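You operate a simulated robot arm through the tools that you are given. There is no shell and no other tool. Be economical: measure what you need, move in short steps, check, and stop when the job is done.

The job below is to be done with a simulated robot arm. You get a single attempt, and the scene is never put back.

JOB
Put things in order on the top of the desk. At the end: the brown nail brush stands on top of the brown thin parcel; the foam dabber stands on top of the brown square cedar block; the red polish tin stands where the purple cloth stood; the purple cloth stands where the brown nail brush stood; the green plant feed bottle is on the brown tray; whatever was shut is shut again. Leave all else as you found it, and nothing knocked over. Set down upright: plant feed bottle.

It is judged by the outcome, as a careful person would: the job done as asked, and still so three seconds after it is handed in. It fails if anything else is knocked over, pushed out of place, dropped, spilled or broken. Flat cloth is picked up by pressing the open fingertips on it (5 to 10 N) and closing them slowly along it; thin cloth reads only 2 to 8 mm in the jaws.

ROBOT AND FRAMES
A 7-joint arm with a two-finger parallel gripper, fixed in place. Base frame: the origin is at the foot of the arm, x ahead of it, y to its left, z up; the work surface is at about z = 783. Units: mm, rad, N and s.
With the tool pointing down near the work surface it reaches from about 220 to 680 mm from the base axis. Its first joint turns from -1.152 to 1.152 rad. Payload 2.4 kg.
Tool frame: the origin (TCP) lies between the finger pads and is the grasp point; the fingertips stand 30 mm ahead of it; z points along the fingers, y is the line along which they close. The gripper opens to 94 mm. The fingers are 28 mm wide and 10 mm thick; the gripper's body (50 by 96 mm) begins 55 mm behind the TCP.
Orientation is that of the tool frame in the base frame, as a unit quaternion [x, y, z, w]. With the fingers straight down and closing along the base's y, the tool's x points along the base's -x, its y along +y and its z along -z.

CONTROLS
- The arm moves only by the tool nudge_tool. Its argument "motion" is a list of rows, each an object (a shift or turn left out is 0, a gripper value left out holds the last) with "delta_pos": the shift along the tool's x, y, z in units of 500 mm (1.0 is 500 mm), a list of three; "rot": the turn, a rotation vector about the tool's x, y, z in units of 120 degrees (1.0 is 120 degrees), a list of three; "jaw": the opening, from 0 (shut) to 1 (fully open). In form: [{"delta_pos": [tx, ty, tz], "rot": [rx, ry, rz], "jaw": jaw}, ...]. A call has 1 to 20 rows; each row is the pose to reach, as a shift and turn from the pose commanded when the call began, along the tool's axes at that moment. A call with a number of a shift or a turn outside -1 to 1 is refused whole. Rows are played at 5 a second. More than 50 mm and 0.15 rad between two rows, or a gripper value outside its range, and nothing of the call is played. Where a pose cannot be reached the arm comes as near as it can. A force on the tool above 40 N (or 10 N above the force at the start of the call, whichever is more), or a blocked arm, ends the call early, and 0.2 s more pass. Each finger travels about 153 mm/s and halts on what it meets, pressing with about 40 N; the grip force reading is that of the motor and also rises with nothing between the fingers. The clock runs only during rows and for 0.2 s after the last one: add rows that repeat a pose to give the fingers time. The reply holds the time, the measured pose of the TCP, the force on the tool along the base axes, the opening and the grip force, in the units named above and with some noise, with the torque about the TCP (base axes, N m) and any sound that the robot's microphone picked up.
- Cameras (640 x 400 px; columns grow to the right, rows downward): "scene" is fixed at [31.7, 481.7, 1440.5]; the picture's right is [-0.64, -0.77, 0.00], its down [-0.56, 0.47, -0.68] and it looks along [0.52, -0.44, -0.73] (base axes); focal length 270 px, centre (320, 200). "wrist" rides on the gripper at [76, 14, -102] in the tool frame; the picture's right is [-0.18, 0.98, 0.00], its down [-0.75, -0.14, -0.64] and it looks along [-0.63, -0.12, 0.77] (tool axes); focal length 243 px, centre (320, 200). There is no depth. A picture from a camera that has moved, and an enlarged one, comes with that camera's place and axes in the base frame and with its lens. The place of the scene camera against the robot may be out by one fixed shift of up to 25 mm in any direction.
- get_image(camera): a new picture of that camera. No time passes.
- zoom(camera, box): a new picture of the part [left, top, right, bottom] of that camera's present view, enlarged. No time passes.
- sign_off(): hands the job in; it is judged then, once.

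Go step by step. Nothing tells you positions but the pictures and the camera data: compare them with the known pose of the tool, close in by small moves and look again before you grip or let go. The budget is 120 turns and 68 pictures, counting those below and the enlarged ones. Unless the task says otherwise, let go and move clear before handing in, and close with one line.

The tools are called after "Emit:" as a command line: name --argument value ..., lists and objects as JSON in quotes. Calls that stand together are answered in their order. nudge_tool: Moves the arm, as the interface text tells. Its arguments: {"type":"object","properties":{"motion":{"type":"array","items":{"type":"object","properties":{"delta_pos":{"type":"array","items":{"type":"number"}},"rot":{"type":"array","items":{"type":"number"}},"jaw":{"type":"number"}}}}},"required":["motion"]} The other tools are called the same way: get_image (camera) takes a picture; zoom (camera, box) takes an enlarged picture of a part of a camera's view; sign_off () hands the job in.

At the start:

```text
time_s: 0.0
eef_pos: [343.1, 141.5, 1090.1]
orientation: [0.0, 1.0, 0.001, 0.0]
contact_force: [0.4, 0.1, 0.0]
wrist_torque: [-0.02, -0.01, 0.02]
width: 93.9
grip_force: 0.1
```

scene: 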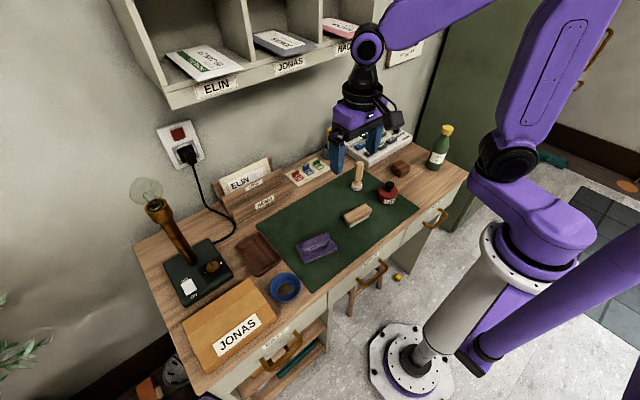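
wrist: 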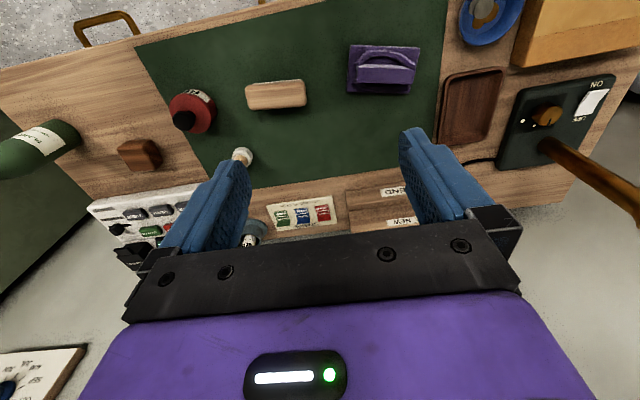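

I see a desk with a green mat holding a purple cloth, a nail brush, a foam dabber and a red tin, with a bottle, cedar block, tray and parcel around it. I'll zoom in to identify everything.

Emit:
zoom --camera "scene" --box '[270, 110, 470, 235]'

Emit:
zoom --camera "scene" --box '[130, 200, 370, 350]'

Emit:
zoom --camera "wrist" --box '[0, 0, 640, 260]'

```text
3.20 times, centred on (370, 172) of scene
camera zoom: at [31.7, 481.7, 1440.5], right [-0.64, -0.77, 0.0], down [-0.56, 0.47, -0.68], along [0.52, -0.44, -0.73], focal length 863 px, centre (160, 288)
```

zoom: 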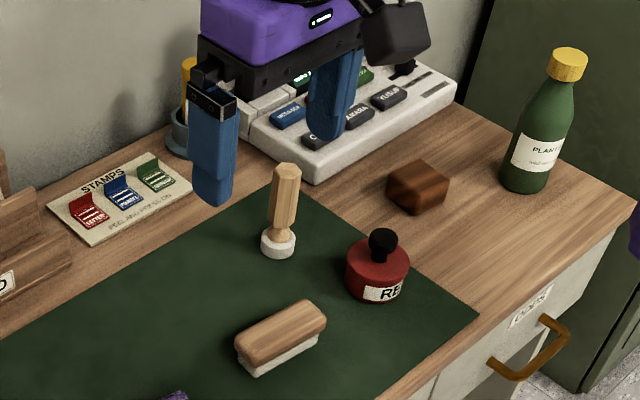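

```text
2.67 times, centred on (250, 275) of scene
camera zoom: at [31.7, 481.7, 1440.5], right [-0.64, -0.77, 0.0], down [-0.56, 0.47, -0.68], along [0.52, -0.44, -0.73], focal length 719 px, centre (507, 0)
```

zoom: 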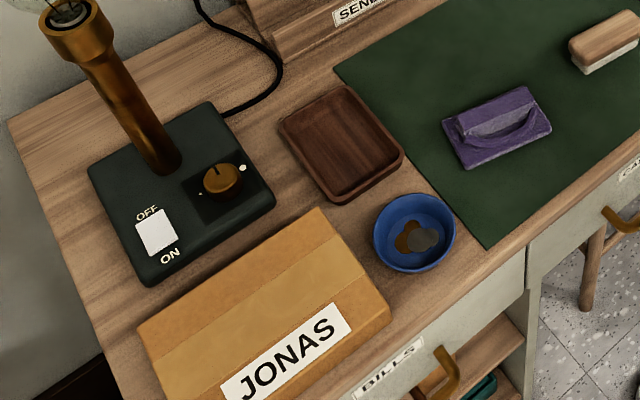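

```text
1.00 times, centred on (320, 130) of wrist (not enlarged: the box is as wide or as high as the picture)
camera zoom: at [265.9, 155.9, 1193.2], right [0.18, 0.98, 0.0], down [0.75, -0.14, 0.64], along [0.63, -0.12, -0.77], focal length 243 px, centre (320, 270)
```

zoom: 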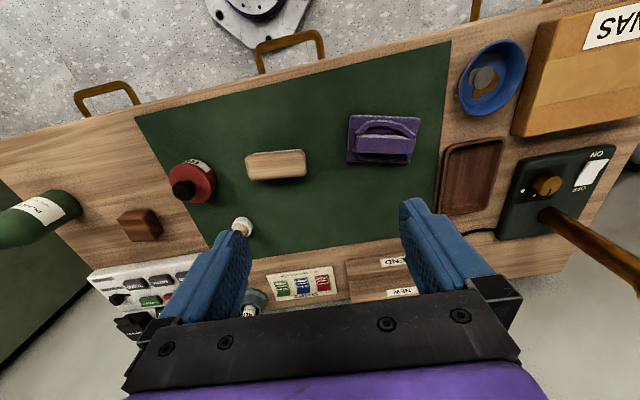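

The brush is at about (368,67), the cloth (360,228), the tin (366,-74), the cedar block (424,-211), the tray (446,375) and the parcel (388,504). I'll go over the brush, turning the gripper so that it closes along x.

Emit:
nudge_tool --motion '[{"delta_pos": [-0.004, -0.012, 0.023], "rot": [0, 0, -0.0625], "jaw": 1}, {"delta_pos": [-0.008, -0.025, 0.047], "rot": [0, 0, -0.125]}, {"delta_pos": [-0.012, -0.037, 0.07], "rot": [0, 0, -0.1875]}, {"delta_pos": [-0.017, -0.049, 0.093], "rot": [0, 0, -0.25]}, {"delta_pos": [-0.021, -0.062, 0.117], "rot": [0, 0, -0.3125]}, {"delta_pos": [-0.025, -0.074, 0.14], "rot": [0, 0, -0.375]}, {"delta_pos": [-0.029, -0.086, 0.163], "rot": [0, 0, -0.4375]}, {"delta_pos": [-0.033, -0.099, 0.187], "rot": [0, 0, -0.5]}, {"delta_pos": [-0.037, -0.111, 0.21], "rot": [0, 0, -0.5625]}, {"delta_pos": [-0.042, -0.123, 0.233], "rot": [0, 0, -0.625]}, {"delta_pos": [-0.046, -0.136, 0.257], "rot": [0, 0, -0.6875]}, {"delta_pos": [-0.05, -0.148, 0.28], "rot": [0, 0, -0.75]}, {"delta_pos": [-0.05, -0.148, 0.28], "rot": [0, 0, -0.75]}]'

Emit:
get_image --camera "wrist"

Emit:
get_image --camera "scene"

```text
time_s: 2.8
eef_pos: [368.2, 67.1, 949.5]
orientation: [0.708, -0.706, 0.0, 0.001]
contact_force: [0.5, -0.3, 0.5]
wrist_torque: [-0.02, -0.01, 0.0]
width: 94.1
grip_force: 0.1
```

```text
62 pictures are left
camera wrist: at [353.2, -8.7, 1053.4], right [-0.98, 0.18, 0.0], down [0.14, 0.75, 0.64], along [0.12, 0.63, -0.77], focal length 243 px, centre (320, 200)
```

wrist: 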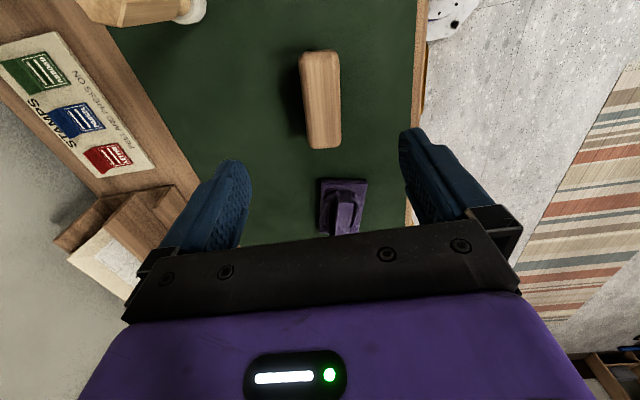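

```text
61 pictures are left
```

scene: 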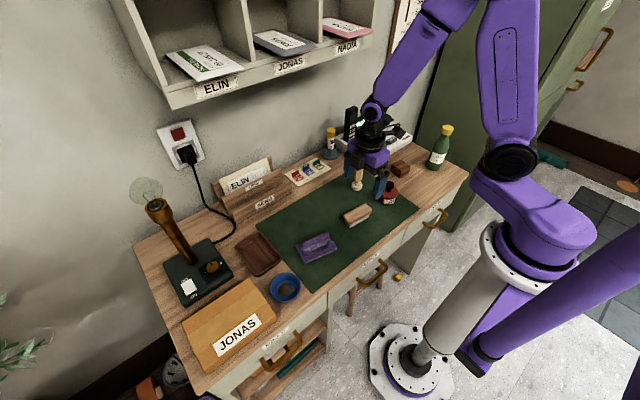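

The brush's top centre comes to about (367,70), its long axis about 7.5° off y. I'll turn slightly and go down around it.

Emit:
nudge_tool --motion '[{"delta_pos": [-0.003, -0.001, 0.08], "rot": [0, 0, 0.0625]}, {"delta_pos": [-0.006, -0.002, 0.16], "rot": [0, 0, 0.0625]}, {"delta_pos": [-0.006, -0.002, 0.21], "rot": [0, 0, 0.0625]}, {"delta_pos": [-0.006, -0.002, 0.24], "rot": [0, 0, 0.0625]}, {"delta_pos": [-0.006, -0.002, 0.24], "rot": [0, 0, 0.0625]}]'

Emit:
get_image --camera "wrist"

Emit:
zoom --camera "scene" --box '[300, 140, 440, 240]'

```text
time_s: 4.0
eef_pos: [369.2, 70.1, 829.6]
orientation: [-0.659, 0.752, 0.0, 0.0]
contact_force: [-0.4, 0.2, 0.5]
wrist_torque: [0.01, -0.01, 0.0]
width: 93.7
grip_force: 0.0
```

```text
60 pictures are left
camera wrist: at [344.3, -3.1, 932.5], right [-0.95, 0.31, 0.0], down [0.24, 0.73, 0.64], along [0.2, 0.61, -0.77], focal length 243 px, centre (320, 200)
```

wrist: 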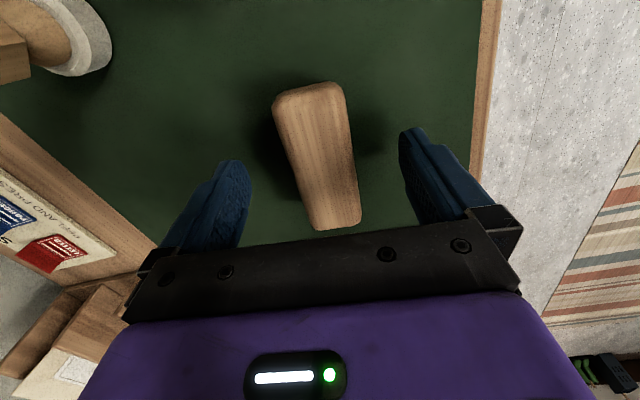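

```text
4.00 times, centred on (370, 190) of scene
camera zoom: at [31.7, 481.7, 1440.5], right [-0.64, -0.77, 0.0], down [-0.56, 0.47, -0.68], along [0.52, -0.44, -0.73], focal length 1078 px, centre (120, 240)
```

zoom: 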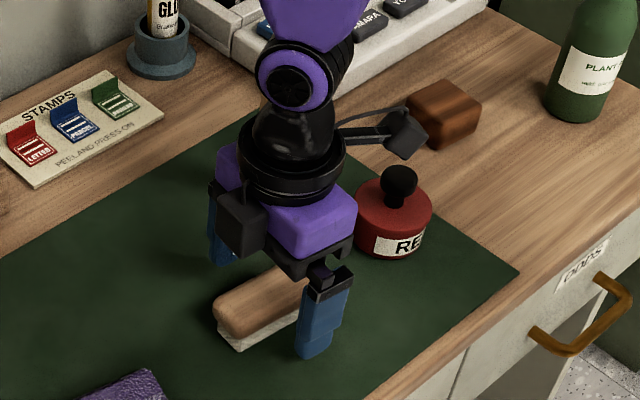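

The brush is well aligned between the fingers, its centre at about (366,67). I'll lower a little more and grip.

Emit:
nudge_tool --motion '[{"delta_pos": [0.007, 0.006, 0.01]}, {"delta_pos": [0.007, 0.006, 0.02]}, {"delta_pos": [0.007, 0.006, 0.02]}, {"delta_pos": [0.007, 0.006, 0.02], "jaw": 0.6}, {"delta_pos": [0.007, 0.006, 0.02], "jaw": 0.4}, {"delta_pos": [0.007, 0.006, 0.02], "jaw": 0.2}, {"delta_pos": [0.007, 0.006, 0.02], "jaw": 0.1}, {"delta_pos": [0.007, 0.006, 0.02], "jaw": 0.1}]'

Emit:
zoom --camera "scene" --box '[300, 140, 440, 240]'

```text
time_s: 5.8
eef_pos: [366.0, 67.0, 820.3]
orientation: [-0.66, 0.752, 0.0, 0.0]
contact_force: [1.0, 0.0, 4.4]
wrist_torque: [-0.04, -0.12, -0.07]
width: 39.6
grip_force: 39.9
```

```text
4.00 times, centred on (370, 190) of scene
camera zoom: at [31.7, 481.7, 1440.5], right [-0.64, -0.77, 0.0], down [-0.56, 0.47, -0.68], along [0.52, -0.44, -0.73], focal length 1078 px, centre (120, 240)
```

zoom: 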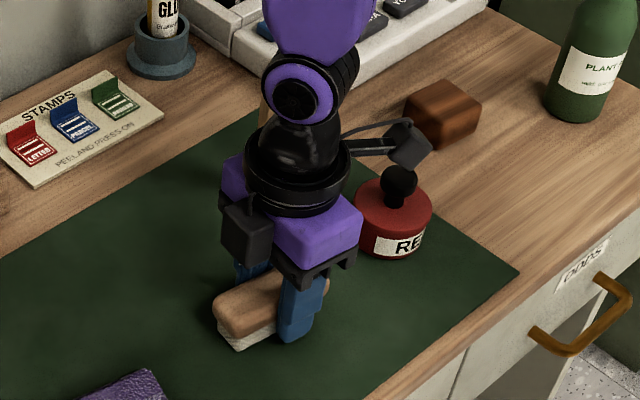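

The brush is held at 39.6 mm. I'll lift it and carry it towards the parcel.

Emit:
nudge_tool --motion '[{"delta_pos": [0, 0, -0.05]}, {"delta_pos": [0, 0, -0.14]}, {"delta_pos": [0, 0, -0.23]}, {"delta_pos": [-0.04, 0.004, -0.26]}, {"delta_pos": [-0.13, 0.013, -0.26]}, {"delta_pos": [-0.22, 0.022, -0.26]}, {"delta_pos": [-0.31, 0.032, -0.26]}, {"delta_pos": [-0.4, 0.041, -0.26]}, {"delta_pos": [-0.49, 0.05, -0.26]}, {"delta_pos": [-0.58, 0.059, -0.26]}, {"delta_pos": [-0.65, 0.066, -0.26]}, {"delta_pos": [-0.696, 0.071, -0.26]}, {"delta_pos": [-0.696, 0.071, -0.26]}]'

Emit:
get_image --camera "wrist"

Emit:
get_image --camera "scene"

```text
time_s: 8.6
eef_pos: [374.7, 418.1, 950.5]
orientation: [-0.658, 0.753, 0.0, 0.0]
contact_force: [0.3, -0.2, -0.9]
wrist_torque: [0.02, -0.01, -0.01]
width: 39.2
grip_force: 40.7
```

```text
57 pictures are left
camera wrist: at [350.9, 344.1, 1053.3], right [-0.95, 0.31, 0.0], down [0.24, 0.73, 0.64], along [0.2, 0.61, -0.77], focal length 243 px, centre (320, 200)
```

wrist: 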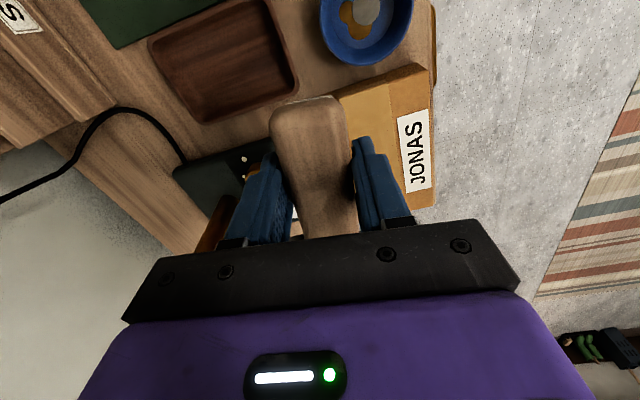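

```text
56 pictures are left
```

scene: 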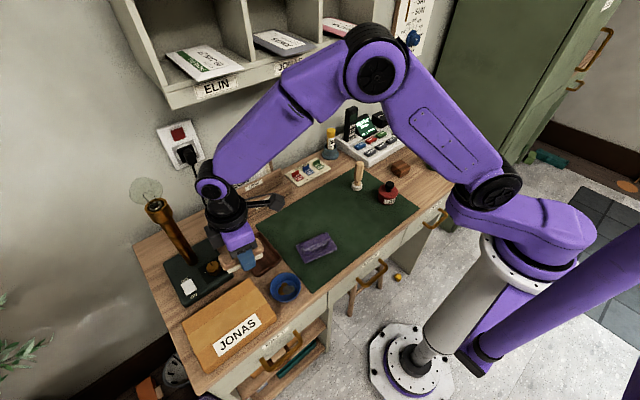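

The parcel spans about x 275–395, y 415–580. I'll move the brush over it, clear of the label, and lower partway.

Emit:
nudge_tool --motion '[{"delta_pos": [-0.07, 0.04, 0]}, {"delta_pos": [-0.145, 0.079, 0]}, {"delta_pos": [-0.145, 0.079, 0.07]}, {"delta_pos": [-0.145, 0.079, 0.13]}, {"delta_pos": [-0.145, 0.079, 0.16]}, {"delta_pos": [-0.145, 0.079, 0.16]}]'

Emit:
get_image --camera "wrist"

Emit:
zoom --camera "scene" --box '[130, 200, 330, 400]'

```text
time_s: 10.0
eef_pos: [347.0, 493.6, 870.0]
orientation: [-0.659, 0.753, -0.001, 0.001]
contact_force: [0.0, 0.1, -0.4]
wrist_torque: [-0.01, -0.02, -0.03]
width: 39.6
grip_force: 40.1
```

```text
55 pictures are left
camera wrist: at [321.4, 420.7, 972.8], right [-0.95, 0.31, 0.0], down [0.24, 0.73, 0.64], along [0.2, 0.61, -0.77], focal length 243 px, centre (320, 200)
```

wrist: 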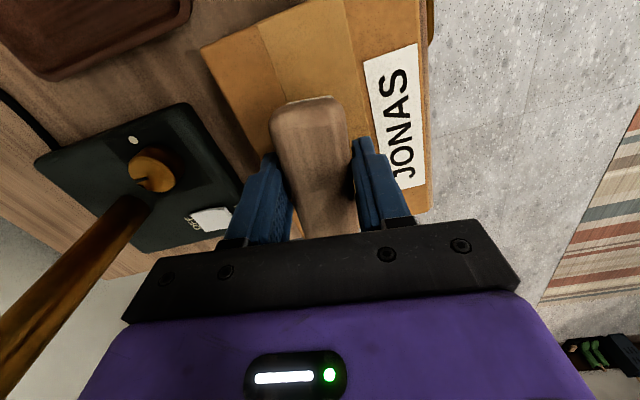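

```text
2.00 times, centred on (230, 300) of scene
camera zoom: at [31.7, 481.7, 1440.5], right [-0.64, -0.77, 0.0], down [-0.56, 0.47, -0.68], along [0.52, -0.44, -0.73], focal length 539 px, centre (500, 0)
```

zoom: 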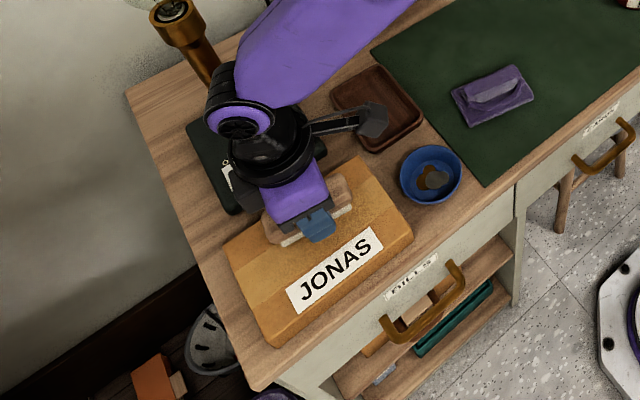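

The brush is over the parcel. I'll go down in small steps, watching the force.

Emit:
nudge_tool --motion '[{"delta_pos": [0, 0.012, 0.016]}, {"delta_pos": [0, 0.012, 0.03]}, {"delta_pos": [0, 0.012, 0.036]}, {"delta_pos": [0, 0.012, 0.042]}, {"delta_pos": [0, 0.012, 0.042]}]'

Emit:
zoom --camera "scene" --box '[190, 250, 290, 330]'

```text
time_s: 11.2
eef_pos: [340.8, 495.9, 851.8]
orientation: [-0.659, 0.752, 0.001, 0.001]
contact_force: [-4.4, -10.2, 31.8]
wrist_torque: [-0.17, 0.07, 0.02]
width: 39.5
grip_force: 40.2
```

```text
5.00 times, centred on (240, 290) of scene
camera zoom: at [31.2, 481.0, 1440.8], right [-0.64, -0.77, 0.0], down [-0.56, 0.47, -0.68], along [0.52, -0.44, -0.73], focal length 1348 px, centre (720, -250)
```

zoom: 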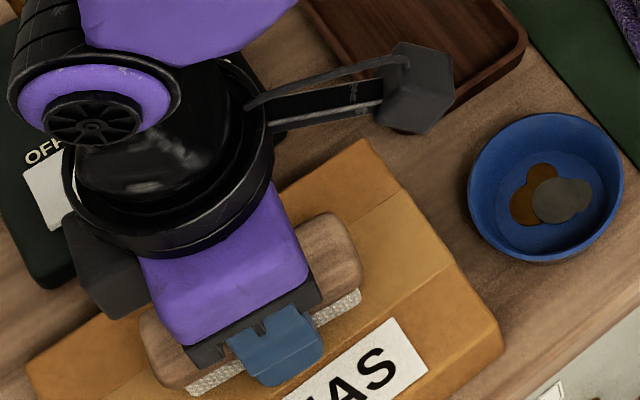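

Contact: the brush is sitting on the parcel. I'll relieve the pressure, open and lift.

Emit:
nudge_tool --motion '[{"delta_pos": [0, 0, -0.005]}, {"delta_pos": [0, 0, -0.005]}, {"delta_pos": [0, 0, -0.005], "jaw": 0.5}, {"delta_pos": [0, 0, -0.005], "jaw": 0.75}, {"delta_pos": [0, 0, -0.005], "jaw": 0.75}, {"delta_pos": [0, 0, -0.06], "jaw": 0.75}, {"delta_pos": [0, 0, -0.15], "jaw": 0.75}, {"delta_pos": [0, 0, -0.24], "jaw": 1}, {"delta_pos": [0, 0, -0.24], "jaw": 1}]'

Emit:
get_image --camera "wrist"

```text
time_s: 13.2
eef_pos: [340.3, 493.7, 968.5]
orientation: [-0.66, 0.752, 0.0, 0.001]
contact_force: [0.4, 0.6, 0.0]
wrist_torque: [0.0, 0.01, -0.02]
width: 94.2
grip_force: 0.0
```

```text
52 pictures are left
camera wrist: at [316.3, 421.4, 1071.4], right [-0.95, 0.31, 0.0], down [0.24, 0.73, 0.64], along [0.2, 0.61, -0.77], focal length 243 px, centre (320, 200)
```

wrist: 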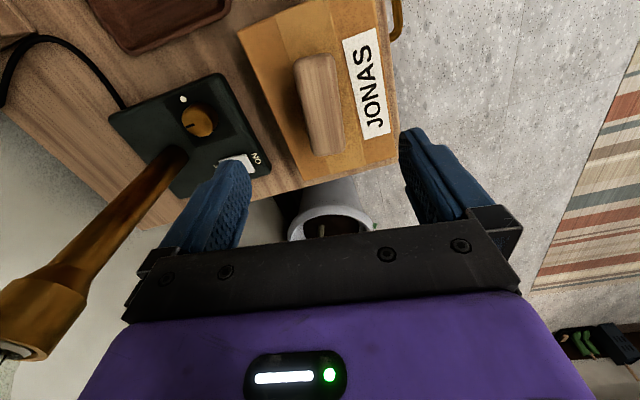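

The brush rests on the parcel. Now I go over the purple cloth to look at its shape.

Emit:
nudge_tool --motion '[{"delta_pos": [0.09, -0.018, 0]}, {"delta_pos": [0.18, -0.036, 0]}, {"delta_pos": [0.27, -0.055, 0]}, {"delta_pos": [0.36, -0.073, 0.0]}, {"delta_pos": [0.45, -0.092, 0.02]}, {"delta_pos": [0.521, -0.109, 0.06]}, {"delta_pos": [0.521, -0.109, 0.12]}, {"delta_pos": [0.521, -0.109, 0.12]}]'

Emit:
get_image --camera "wrist"

Emit:
zoom --camera "scene" --box '[270, 205, 370, 270]'

```text
time_s: 15.0
eef_pos: [359.4, 229.1, 909.3]
orientation: [-0.659, 0.752, -0.001, 0.0]
contact_force: [0.6, -0.3, 0.4]
wrist_torque: [-0.03, -0.01, 0.0]
width: 93.8
grip_force: 0.1
```

```text
51 pictures are left
camera wrist: at [334.9, 155.8, 1011.3], right [-0.95, 0.31, 0.0], down [0.24, 0.73, 0.64], along [0.2, 0.61, -0.77], focal length 243 px, centre (320, 200)
```

wrist: 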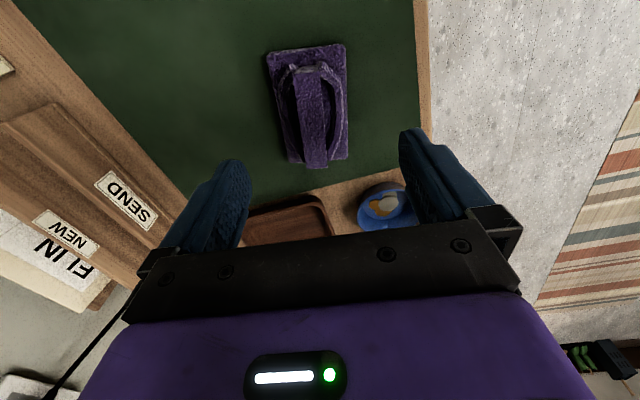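

```text
6.15 times, centred on (320, 238) of scene
camera zoom: at [31.7, 481.7, 1440.5], right [-0.64, -0.77, 0.0], down [-0.56, 0.47, -0.68], along [0.52, -0.44, -0.73], focal length 1659 px, centre (320, -31)
```

zoom: 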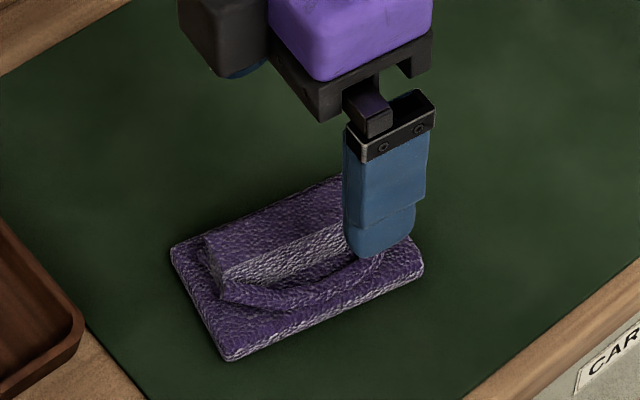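

The cloth is a folded pad of about 60x100 mm centred near (366,230), about 14° off y, with a raised fold along its middle. I'll line up with the fold and go part of the way down with the jaw half open.

Emit:
nudge_tool --motion '[{"delta_pos": [-0.004, -0.0136, 0.04], "rot": [0, 0, 0.054], "jaw": 0.8}, {"delta_pos": [-0.004, -0.0136, 0.1], "rot": [0, 0, 0.054], "jaw": 0.6}, {"delta_pos": [-0.004, -0.0136, 0.13], "rot": [0, 0, 0.054], "jaw": 0.5}, {"delta_pos": [-0.004, -0.0136, 0.13], "rot": [0, 0, 0.054], "jaw": 0.5}]'

Emit:
get_image --camera "wrist"

Emit:
zoom --camera "scene" --box '[270, 205, 370, 270]'

```text
time_s: 16.0
eef_pos: [367.4, 230.0, 842.6]
orientation: [-0.616, 0.787, 0.0, 0.001]
contact_force: [0.7, 0.4, -0.4]
wrist_torque: [0.02, 0.03, -0.01]
width: 46.9
grip_force: 0.1
```

```text
49 pictures are left
camera wrist: at [334.4, 160.0, 946.2], right [-0.91, 0.42, 0.0], down [0.32, 0.7, 0.64], along [0.27, 0.58, -0.77], focal length 243 px, centre (320, 200)
```

wrist: 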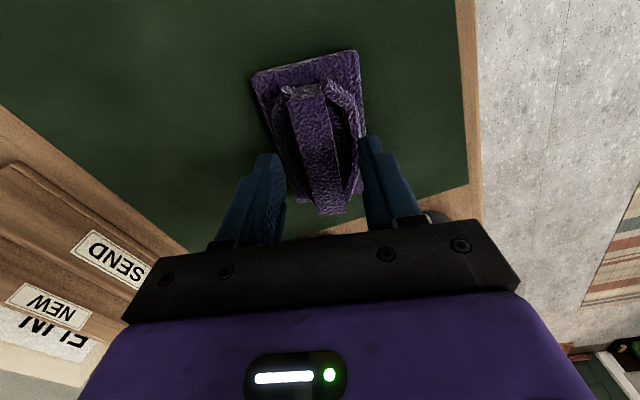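

```text
6.15 times, centred on (320, 238) of scene
camera zoom: at [31.7, 481.7, 1440.5], right [-0.64, -0.77, 0.0], down [-0.56, 0.47, -0.68], along [0.52, -0.44, -0.73], focal length 1659 px, centre (320, -31)
```

zoom: 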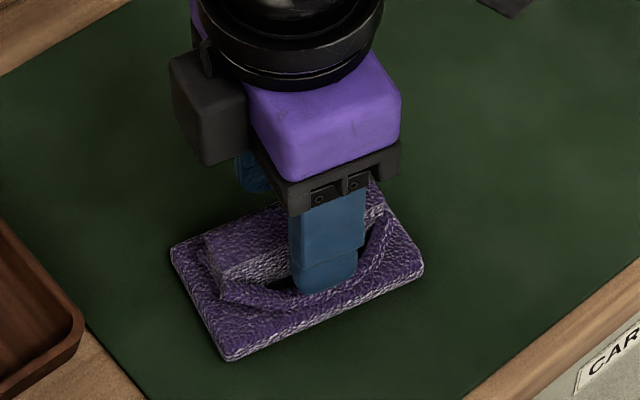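

The fold lies between the fingers. I'll lower gently until I feel the cloth.

Emit:
nudge_tool --motion '[{"delta_pos": [0, 0, 0.012]}, {"delta_pos": [0, 0, 0.02]}, {"delta_pos": [0, 0, 0.026]}, {"delta_pos": [0, 0, 0.026]}]'

```text
time_s: 17.0
eef_pos: [366.4, 230.7, 831.4]
orientation: [-0.616, 0.788, 0.0, -0.001]
contact_force: [0.5, -0.9, 0.2]
wrist_torque: [0.01, 0.0, -0.01]
width: 47.1
grip_force: 0.0
```

Emit:
nudge_tool --motion '[{"delta_pos": [0, 0, 0.005]}, {"delta_pos": [0, 0, 0.01]}, {"delta_pos": [0, 0, 0.014]}, {"delta_pos": [0, 0, 0.014]}]'

Emit:
zoom --camera "scene" --box '[270, 205, 370, 270]'

```text
time_s: 18.0
eef_pos: [367.2, 230.2, 824.4]
orientation: [-0.616, 0.788, 0.0, 0.001]
contact_force: [-1.7, -2.8, 18.4]
wrist_torque: [-0.13, 0.09, 0.0]
width: 47.0
grip_force: 0.0
```

```text
6.15 times, centred on (320, 238) of scene
camera zoom: at [31.4, 481.5, 1440.6], right [-0.64, -0.77, 0.0], down [-0.56, 0.47, -0.68], along [0.52, -0.44, -0.73], focal length 1659 px, centre (320, -31)
```

zoom: 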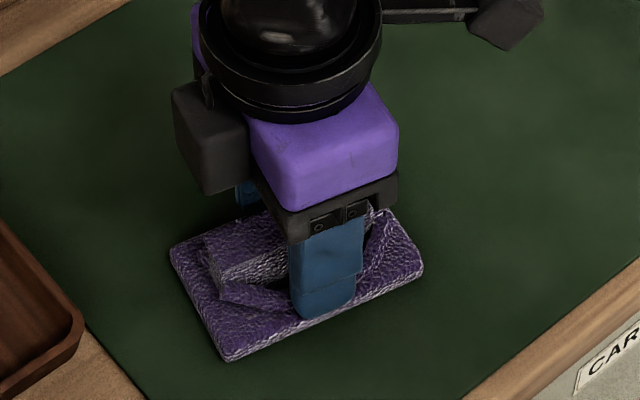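

I've pressed to 18 N on the pad, so I'll back off about 1 mm and close slowly on the fold.

Emit:
nudge_tool --motion '[{"delta_pos": [0, 0, -0.002]}, {"delta_pos": [0, 0, -0.002], "jaw": 0.44}, {"delta_pos": [0, 0, -0.002], "jaw": 0.38}, {"delta_pos": [0, 0, -0.002], "jaw": 0.32}, {"delta_pos": [0, 0, -0.002], "jaw": 0.26}, {"delta_pos": [0, 0, -0.002], "jaw": 0.2}, {"delta_pos": [0, 0, -0.002], "jaw": 0.14}, {"delta_pos": [0, 0, -0.002], "jaw": 0.08}, {"delta_pos": [0, 0, -0.002], "jaw": 0.02}, {"delta_pos": [0, 0, -0.002], "jaw": 0.0}, {"delta_pos": [0, 0, -0.002], "jaw": 0.0}]'

Emit:
zoom --camera "scene" --box '[270, 205, 370, 270]'

```text
time_s: 20.4
eef_pos: [367.3, 229.9, 824.9]
orientation: [-0.616, 0.788, 0.0, 0.0]
contact_force: [0.7, 0.1, 0.3]
wrist_torque: [-0.01, -0.02, -0.01]
width: 22.6
grip_force: 40.4
```

```text
6.15 times, centred on (320, 238) of scene
camera zoom: at [31.7, 481.7, 1440.5], right [-0.64, -0.77, 0.0], down [-0.56, 0.47, -0.68], along [0.52, -0.44, -0.73], focal length 1659 px, centre (320, -31)
```

zoom: 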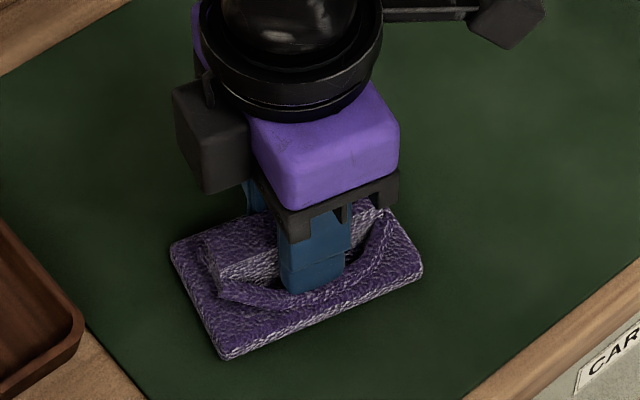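

The fold is held at 22.6 mm. I'll lift and check that the cloth comes along.

Emit:
nudge_tool --motion '[{"delta_pos": [0, 0, -0.03]}, {"delta_pos": [0, 0, -0.08]}, {"delta_pos": [0, 0, -0.14]}, {"delta_pos": [0, 0, -0.14]}]'

Emit:
zoom --camera "scene" --box '[230, 160, 430, 290]'

```text
time_s: 21.4
eef_pos: [367.9, 230.6, 896.0]
orientation: [-0.616, 0.788, 0.0, 0.0]
contact_force: [1.3, 0.2, -0.9]
wrist_torque: [0.04, -0.01, 0.0]
width: 22.8
grip_force: 40.3
```

```text
3.08 times, centred on (330, 225) of scene
camera zoom: at [31.7, 481.7, 1440.5], right [-0.64, -0.77, 0.0], down [-0.56, 0.47, -0.68], along [0.52, -0.44, -0.73], focal length 829 px, centre (289, 123)
```

zoom: 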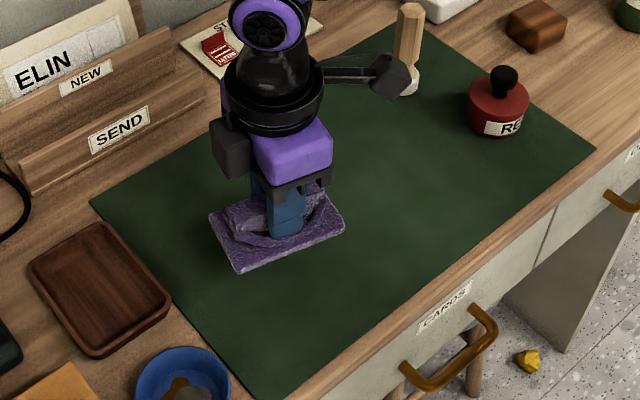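

The cloth is held. I'll carry it to where the brush stood, (366,67), and set it down.

Emit:
nudge_tool --motion '[{"delta_pos": [0.06, -0.015, 0]}, {"delta_pos": [0.14, -0.034, 0]}, {"delta_pos": [0.22, -0.053, 0]}, {"delta_pos": [0.28, -0.068, 0]}, {"delta_pos": [0.318, -0.077, 0]}, {"delta_pos": [0.318, -0.077, 0.05]}, {"delta_pos": [0.318, -0.077, 0.1]}, {"delta_pos": [0.318, -0.077, 0.125]}, {"delta_pos": [0.318, -0.077, 0.136]}, {"delta_pos": [0.318, -0.077, 0.136]}]'

Emit:
zoom --camera "scene" --box '[300, 150, 430, 250]'

```text
time_s: 23.6
eef_pos: [366.7, 66.2, 827.0]
orientation: [-0.616, 0.788, 0.0, 0.0]
contact_force: [-0.2, -0.7, -0.5]
wrist_torque: [-0.01, 0.0, 0.01]
width: 22.8
grip_force: 40.3
```

```text
4.00 times, centred on (365, 200) of scene
camera zoom: at [31.7, 481.7, 1440.5], right [-0.64, -0.77, 0.0], down [-0.56, 0.47, -0.68], along [0.52, -0.44, -0.73], focal length 1078 px, centre (140, 200)
```

zoom: 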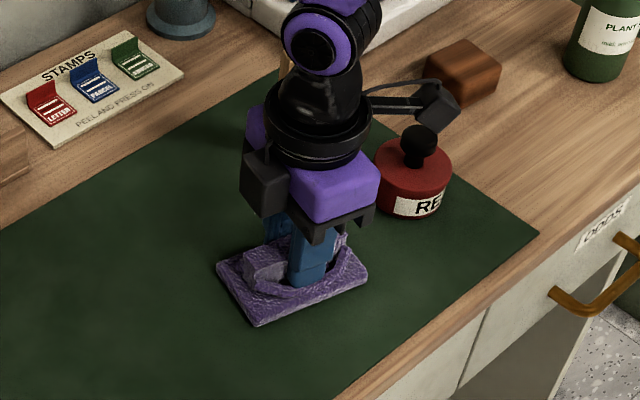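

I'll set it on the mat, open, rise, and move over the red tin.

Emit:
nudge_tool --motion '[{"delta_pos": [0, 0, 0.004]}, {"delta_pos": [0, 0, 0.004]}, {"delta_pos": [0, 0, 0.004], "jaw": 0.4}, {"delta_pos": [0, 0, 0.004], "jaw": 0.48}, {"delta_pos": [0, 0, 0.004], "jaw": 0.48}, {"delta_pos": [0, 0, -0.05]}, {"delta_pos": [0, 0, -0.14]}, {"delta_pos": [0, 0, -0.22]}, {"delta_pos": [0.08, -0.02, -0.22], "jaw": 1}, {"delta_pos": [0.17, -0.042, -0.22]}, {"delta_pos": [0.23, -0.057, -0.22]}, {"delta_pos": [0.274, -0.068, -0.22]}, {"delta_pos": [0.274, -0.068, -0.22]}]'

Emit:
get_image --camera "wrist"

Emit:
get_image --camera "scene"

```text
time_s: 26.4
eef_pos: [365.4, -75.3, 937.8]
orientation: [-0.615, 0.788, 0.0, 0.0]
contact_force: [-0.4, 0.3, -0.6]
wrist_torque: [0.01, 0.01, 0.0]
width: 94.0
grip_force: 0.1
```

```text
43 pictures are left
camera wrist: at [332.3, -144.5, 1041.2], right [-0.91, 0.42, 0.0], down [0.32, 0.7, 0.64], along [0.27, 0.58, -0.77], focal length 243 px, centre (320, 200)
```

wrist: 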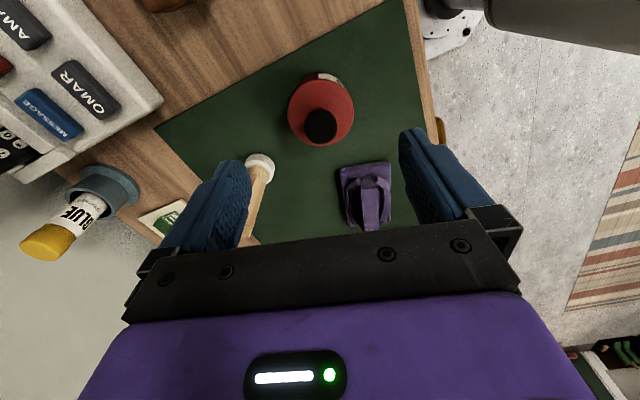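

```text
42 pictures are left
```

scene: 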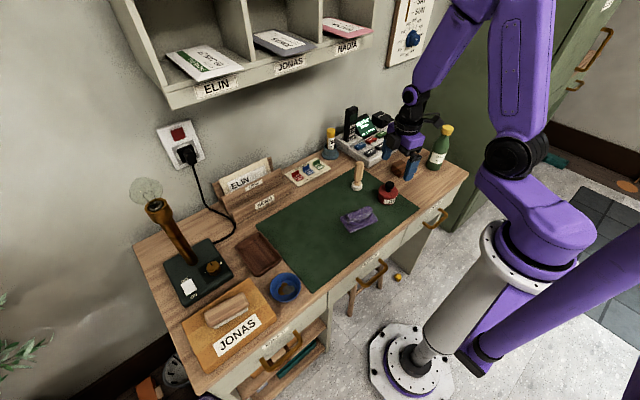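

The tin is centred at about (366,-72), some 61 mm wide. I'll lower around it and grip.

Emit:
nudge_tool --motion '[{"delta_pos": [-0.007, 0, 0.08]}, {"delta_pos": [-0.007, 0, 0.15]}, {"delta_pos": [-0.007, 0, 0.19]}, {"delta_pos": [-0.007, 0, 0.19]}]'

Emit:
get_image --camera "wrist"

Emit:
zoom --camera "scene" --box '[330, 140, 450, 230]'

```text
time_s: 27.4
eef_pos: [367.5, -72.3, 841.9]
orientation: [-0.616, 0.788, 0.0, 0.001]
contact_force: [-0.9, 0.1, 0.5]
wrist_torque: [0.04, 0.01, 0.01]
width: 94.0
grip_force: 0.0
```

```text
41 pictures are left
camera wrist: at [333.1, -141.2, 945.0], right [-0.91, 0.42, 0.0], down [0.32, 0.7, 0.64], along [0.27, 0.58, -0.77], focal length 243 px, centre (320, 200)
```

wrist: 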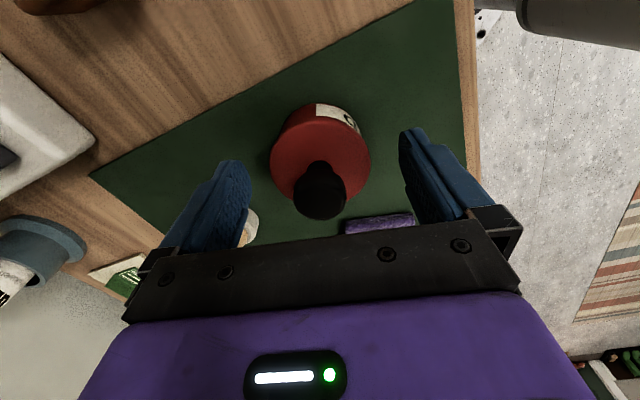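

```text
4.44 times, centred on (390, 185) of scene
camera zoom: at [31.7, 481.7, 1440.5], right [-0.64, -0.77, 0.0], down [-0.56, 0.47, -0.68], along [0.52, -0.44, -0.73], focal length 1198 px, centre (9, 267)
```

zoom: 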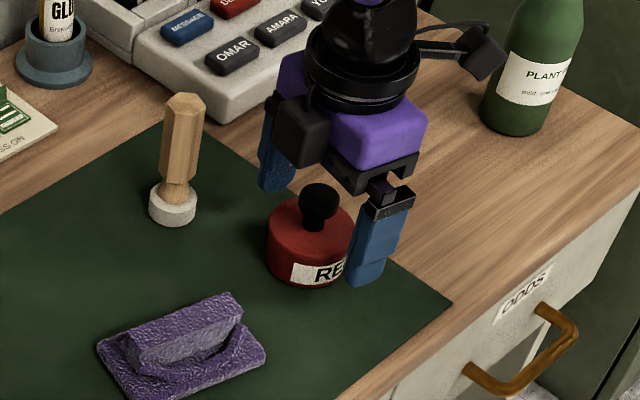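

It is well centred. I'll lower fully and grip, then lift a little.

Emit:
nudge_tool --motion '[{"delta_pos": [0.006, 0, 0.025]}, {"delta_pos": [0.006, 0, 0.042]}, {"delta_pos": [0.006, 0, 0.042]}, {"delta_pos": [0.006, 0, 0.042], "jaw": 0.8}, {"delta_pos": [0.006, 0, 0.042], "jaw": 0.65}, {"delta_pos": [0.006, 0, 0.042], "jaw": 0.5}, {"delta_pos": [0.006, 0, 0.042], "jaw": 0.4}, {"delta_pos": [0.006, 0, 0.042], "jaw": 0.4}]'

```text
time_s: 29.2
eef_pos: [365.8, -74.8, 821.1]
orientation: [-0.617, 0.787, 0.0, 0.001]
contact_force: [-0.1, -0.6, 0.4]
wrist_torque: [0.02, 0.02, 0.0]
width: 62.6
grip_force: 39.9
heard: snap
```

Gripped at 62.6 mm, but I heard a snap, so I'll look.

Emit:
zoom --camera "scene" --box '[350, 160, 430, 220]'

Emit:
get_image --camera "wrist"

```text
6.67 times, centred on (390, 190) of scene
camera zoom: at [31.7, 481.7, 1440.5], right [-0.64, -0.77, 0.0], down [-0.56, 0.47, -0.68], along [0.52, -0.44, -0.73], focal length 1797 px, centre (-147, 267)
```

zoom: 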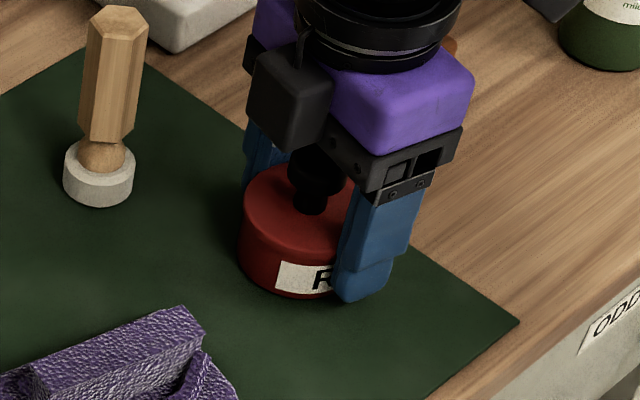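

```text
38 pictures are left
camera wrist: at [332.8, -144.4, 924.5], right [-0.91, 0.42, 0.0], down [0.32, 0.7, 0.64], along [0.27, 0.58, -0.77], focal length 243 px, centre (320, 200)
```

wrist: 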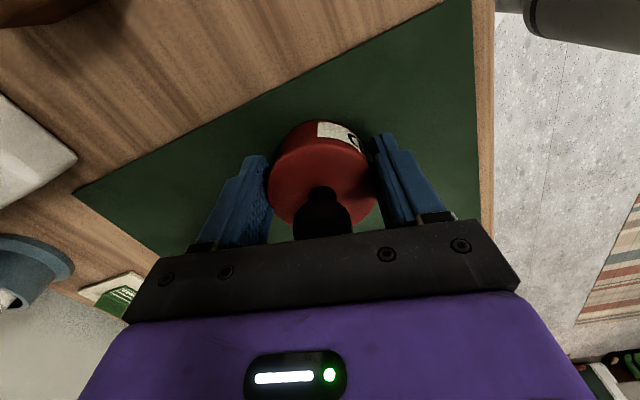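

It looks whole. I'll lift and check again.

Emit:
nudge_tool --motion '[{"delta_pos": [0, 0, -0.02]}, {"delta_pos": [0, 0, -0.07]}, {"delta_pos": [0, 0, -0.13]}, {"delta_pos": [0, 0, -0.18]}, {"delta_pos": [0, 0, -0.18]}]'

Emit:
zoom --camera "scene" --box '[330, 120, 450, 220]'

```text
time_s: 30.4
eef_pos: [365.8, -73.5, 911.2]
orientation: [-0.615, 0.788, -0.001, -0.001]
contact_force: [-0.3, 0.5, -0.4]
wrist_torque: [0.01, -0.02, 0.03]
width: 62.8
grip_force: 40.3
```

```text
4.00 times, centred on (390, 170) of scene
camera zoom: at [31.7, 481.7, 1440.5], right [-0.64, -0.77, 0.0], down [-0.56, 0.47, -0.68], along [0.52, -0.44, -0.73], focal length 1078 px, centre (40, 320)
```

zoom: 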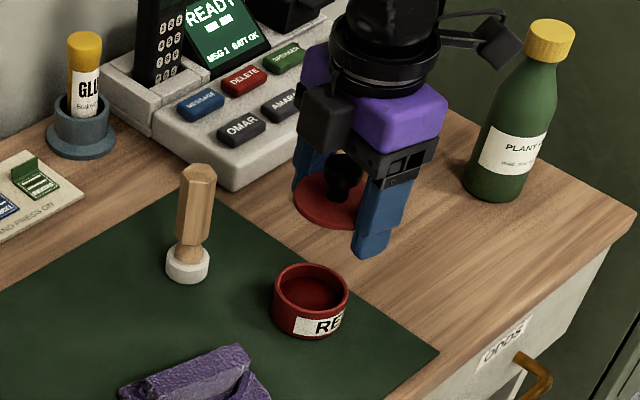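

The grip took only the lid, and it popped off; the tin body still stands in place. I'll put the lid back on, then lift it off by its knob, move the body, and shut it again at its new place.

Emit:
nudge_tool --motion '[{"delta_pos": [0, 0, 0.06]}, {"delta_pos": [0, 0, 0.12]}, {"delta_pos": [0, 0, 0.16]}, {"delta_pos": [0, 0, 0.172]}, {"delta_pos": [0, 0, 0.178]}, {"delta_pos": [0, 0, 0.178]}]'

Emit:
zoom --camera "scene" --box '[350, 160, 430, 220]'

```text
time_s: 31.8
eef_pos: [366.8, -74.3, 821.5]
orientation: [-0.615, 0.788, 0.0, 0.0]
contact_force: [-0.2, -0.4, -0.1]
wrist_torque: [0.01, 0.0, 0.0]
width: 62.5
grip_force: 39.8
```

```text
6.67 times, centred on (390, 190) of scene
camera zoom: at [31.7, 481.7, 1440.5], right [-0.64, -0.77, 0.0], down [-0.56, 0.47, -0.68], along [0.52, -0.44, -0.73], focal length 1797 px, centre (-147, 267)
```

zoom: 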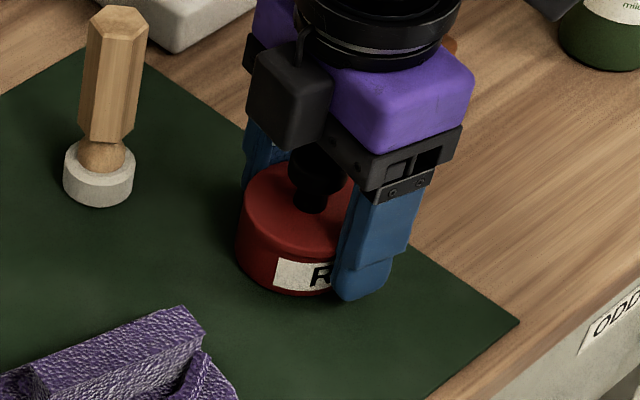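

The lid is seated back. I'll release and rise to look at the knob.

Emit:
nudge_tool --motion '[{"delta_pos": [0, 0, 0.002]}, {"delta_pos": [0, 0, 0.002], "jaw": 0.8}, {"delta_pos": [0, 0, 0.002], "jaw": 1}, {"delta_pos": [0, 0, -0.05], "jaw": 1}, {"delta_pos": [0, 0, -0.12], "jaw": 1}, {"delta_pos": [0, 0, -0.18], "jaw": 0.8}, {"delta_pos": [0, 0, -0.18], "jaw": 0.5}, {"delta_pos": [0, 0, -0.18], "jaw": 0.5}]'

Emit:
get_image --camera "wrist"

Emit:
zoom --camera "scene" --box '[350, 150, 430, 220]'

```text
time_s: 33.6
eef_pos: [366.5, -74.4, 912.5]
orientation: [-0.616, 0.788, 0.001, 0.0]
contact_force: [0.5, 0.5, 1.1]
wrist_torque: [-0.04, 0.0, -0.02]
width: 47.0
grip_force: 0.1
```

```text
35 pictures are left
camera wrist: at [333.0, -144.0, 1015.6], right [-0.91, 0.42, 0.0], down [0.32, 0.7, 0.64], along [0.27, 0.58, -0.77], focal length 243 px, centre (320, 200)
```

wrist: 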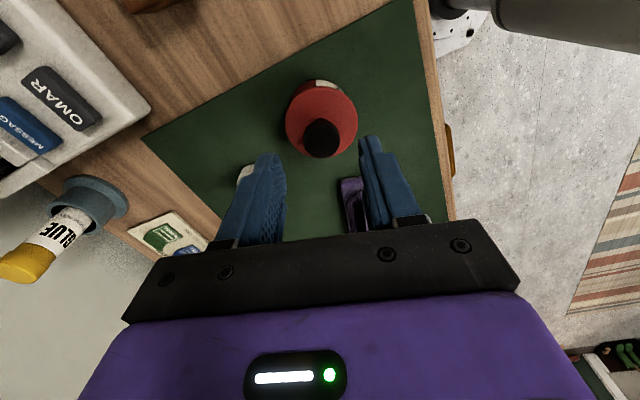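

```text
5.71 times, centred on (390, 185) of scene
camera zoom: at [31.7, 481.7, 1440.5], right [-0.64, -0.77, 0.0], down [-0.56, 0.47, -0.68], along [0.52, -0.44, -0.73], focal length 1540 px, centre (-80, 286)
```

zoom: 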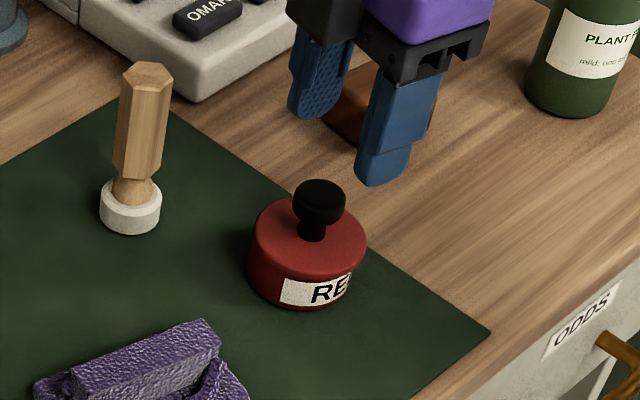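

The tin's centre is (367,-71), the knob top at about z 840. I'll grip the knob and lift the lid off.

Emit:
nudge_tool --motion '[{"delta_pos": [-0.007, 0, 0.06]}, {"delta_pos": [-0.007, 0, 0.11]}, {"delta_pos": [-0.007, 0, 0.129]}, {"delta_pos": [-0.007, 0, 0.129]}, {"delta_pos": [-0.007, 0, 0.129], "jaw": 0.35}, {"delta_pos": [-0.007, 0, 0.129], "jaw": 0.2}, {"delta_pos": [-0.007, 0, 0.129], "jaw": 0.05}, {"delta_pos": [-0.007, 0, 0.129], "jaw": 0.05}, {"delta_pos": [-0.007, 0, 0.115], "jaw": 0.05}, {"delta_pos": [-0.007, 0, 0.06], "jaw": 0.05}, {"delta_pos": [-0.007, 0, 0.0], "jaw": 0.05}, {"delta_pos": [-0.007, 0, 0.0], "jaw": 0.05}]'

Emit:
zoom --camera "scene" --box '[340, 120, 440, 220]'

```text
time_s: 34.4
eef_pos: [369.1, -71.4, 849.9]
orientation: [-0.616, 0.788, -0.002, 0.003]
contact_force: [-2.5, 1.1, 19.6]
wrist_torque: [0.09, 0.3, 0.02]
width: 47.0
grip_force: 0.4
heard: snap
stopped in row 4: the force on the tool passed its limit at 68 N (the readings are from after the stop); the commanded pose is now the measured one
```

```text
4.00 times, centred on (390, 170) of scene
camera zoom: at [31.4, 481.8, 1440.5], right [-0.64, -0.77, 0.0], down [-0.56, 0.47, -0.68], along [0.52, -0.44, -0.73], focal length 1078 px, centre (40, 320)
```

zoom: 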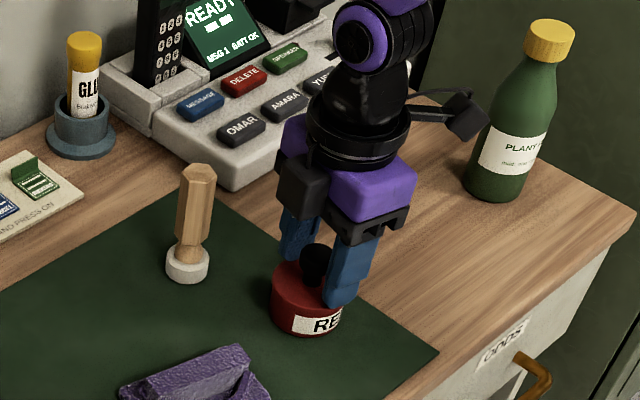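

The tips met the lid at z≈820 and pressed it shut again (snap), so I now know both how it opens (squeezing) and how it shuts (pressing). I'll rise, open wide, and squeeze just the lid rim to pop it and lift it off.

Emit:
nudge_tool --motion '[{"delta_pos": [0, 0.004, -0.03]}, {"delta_pos": [0, 0.004, -0.03], "jaw": 0.8}, {"delta_pos": [0, 0.004, -0.03], "jaw": 1}, {"delta_pos": [0, 0.004, -0.03], "jaw": 1}, {"delta_pos": [0, 0.004, 0.01]}, {"delta_pos": [0, 0.004, 0.03]}, {"delta_pos": [0, 0.004, 0.03]}, {"delta_pos": [0, 0.004, 0.03], "jaw": 0.8}, {"delta_pos": [0, 0.004, 0.03], "jaw": 0.65}, {"delta_pos": [0, 0.004, 0.03], "jaw": 0.5}, {"delta_pos": [0, 0.004, 0.03], "jaw": 0.5}]'

Emit:
zoom --camera "scene" --box '[350, 160, 430, 220]'

```text
time_s: 36.8
eef_pos: [367.6, -71.8, 835.7]
orientation: [-0.614, 0.789, -0.002, 0.003]
contact_force: [-1.1, -0.5, 0.7]
wrist_torque: [0.0, 0.02, -0.02]
width: 60.2
grip_force: 39.5
heard: snap
```

```text
6.67 times, centred on (390, 190) of scene
camera zoom: at [31.7, 481.7, 1440.5], right [-0.64, -0.77, 0.0], down [-0.56, 0.47, -0.68], along [0.52, -0.44, -0.73], focal length 1797 px, centre (-147, 267)
```

zoom: 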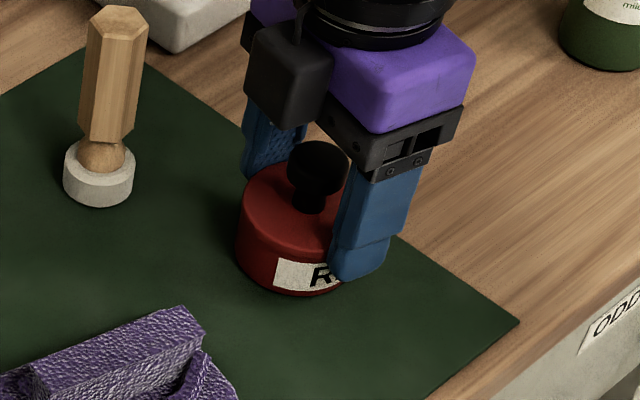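

It popped. I'll lift the lid and carry it to the free spot on the mat at about (440,155).

Emit:
nudge_tool --motion '[{"delta_pos": [0, 0, -0.02]}, {"delta_pos": [0, 0, -0.06]}, {"delta_pos": [0, 0, -0.11]}, {"delta_pos": [-0.05, -0.003, -0.14]}, {"delta_pos": [-0.13, -0.008, -0.14]}, {"delta_pos": [-0.22, -0.014, -0.14]}, {"delta_pos": [-0.31, -0.02, -0.14]}, {"delta_pos": [-0.4, -0.026, -0.14]}, {"delta_pos": [-0.476, -0.031, -0.14]}, {"delta_pos": [-0.476, -0.031, -0.09]}, {"delta_pos": [-0.476, -0.031, -0.04]}, {"delta_pos": [-0.476, -0.031, -0.0]}, {"delta_pos": [-0.476, -0.031, 0.02]}, {"delta_pos": [-0.476, -0.031, 0.02]}]'

Emit:
zoom --camera "scene" --box '[280, 140, 420, 240]'

```text
time_s: 39.8
eef_pos: [441.8, 156.3, 825.3]
orientation: [-0.614, 0.789, -0.003, 0.003]
contact_force: [-0.2, -0.9, 0.4]
wrist_torque: [0.03, 0.02, 0.02]
width: 59.9
grip_force: 39.7
```

```text
4.00 times, centred on (350, 190) of scene
camera zoom: at [31.7, 481.7, 1440.5], right [-0.64, -0.77, 0.0], down [-0.56, 0.47, -0.68], along [0.52, -0.44, -0.73], focal length 1078 px, centre (200, 240)
```

zoom: 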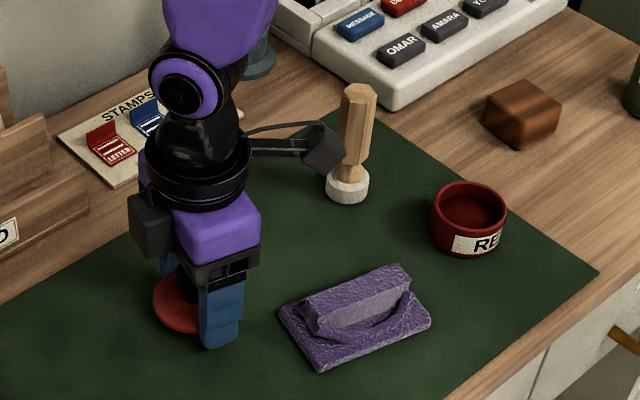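

The lid hangs just above the mat. I'll lower gently until contact.

Emit:
nudge_tool --motion '[{"delta_pos": [0, 0, 0.008]}, {"delta_pos": [0, 0, 0.014]}, {"delta_pos": [0, 0, 0.018]}, {"delta_pos": [0, 0, 0.018]}]'

Emit:
zoom --camera "scene" --box '[290, 180, 370, 240]'

```text
time_s: 40.8
eef_pos: [441.8, 156.0, 817.3]
orientation: [-0.615, 0.789, -0.003, 0.004]
contact_force: [-0.8, -0.1, -0.7]
wrist_torque: [0.03, 0.0, 0.03]
width: 59.9
grip_force: 39.8
```

```text
6.67 times, centred on (330, 210) of scene
camera zoom: at [31.7, 481.7, 1440.5], right [-0.64, -0.77, 0.0], down [-0.56, 0.47, -0.68], along [0.52, -0.44, -0.73], focal length 1797 px, centre (253, 133)
```

zoom: 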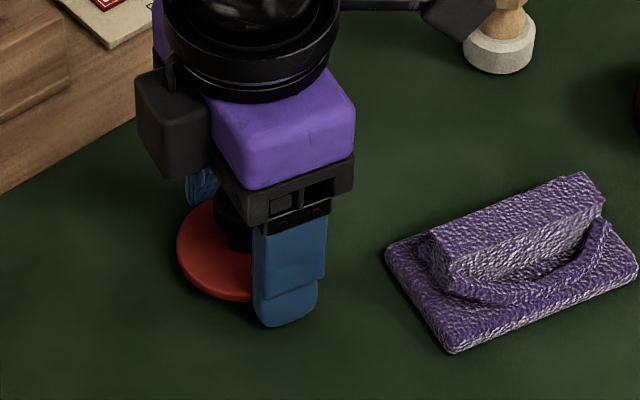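

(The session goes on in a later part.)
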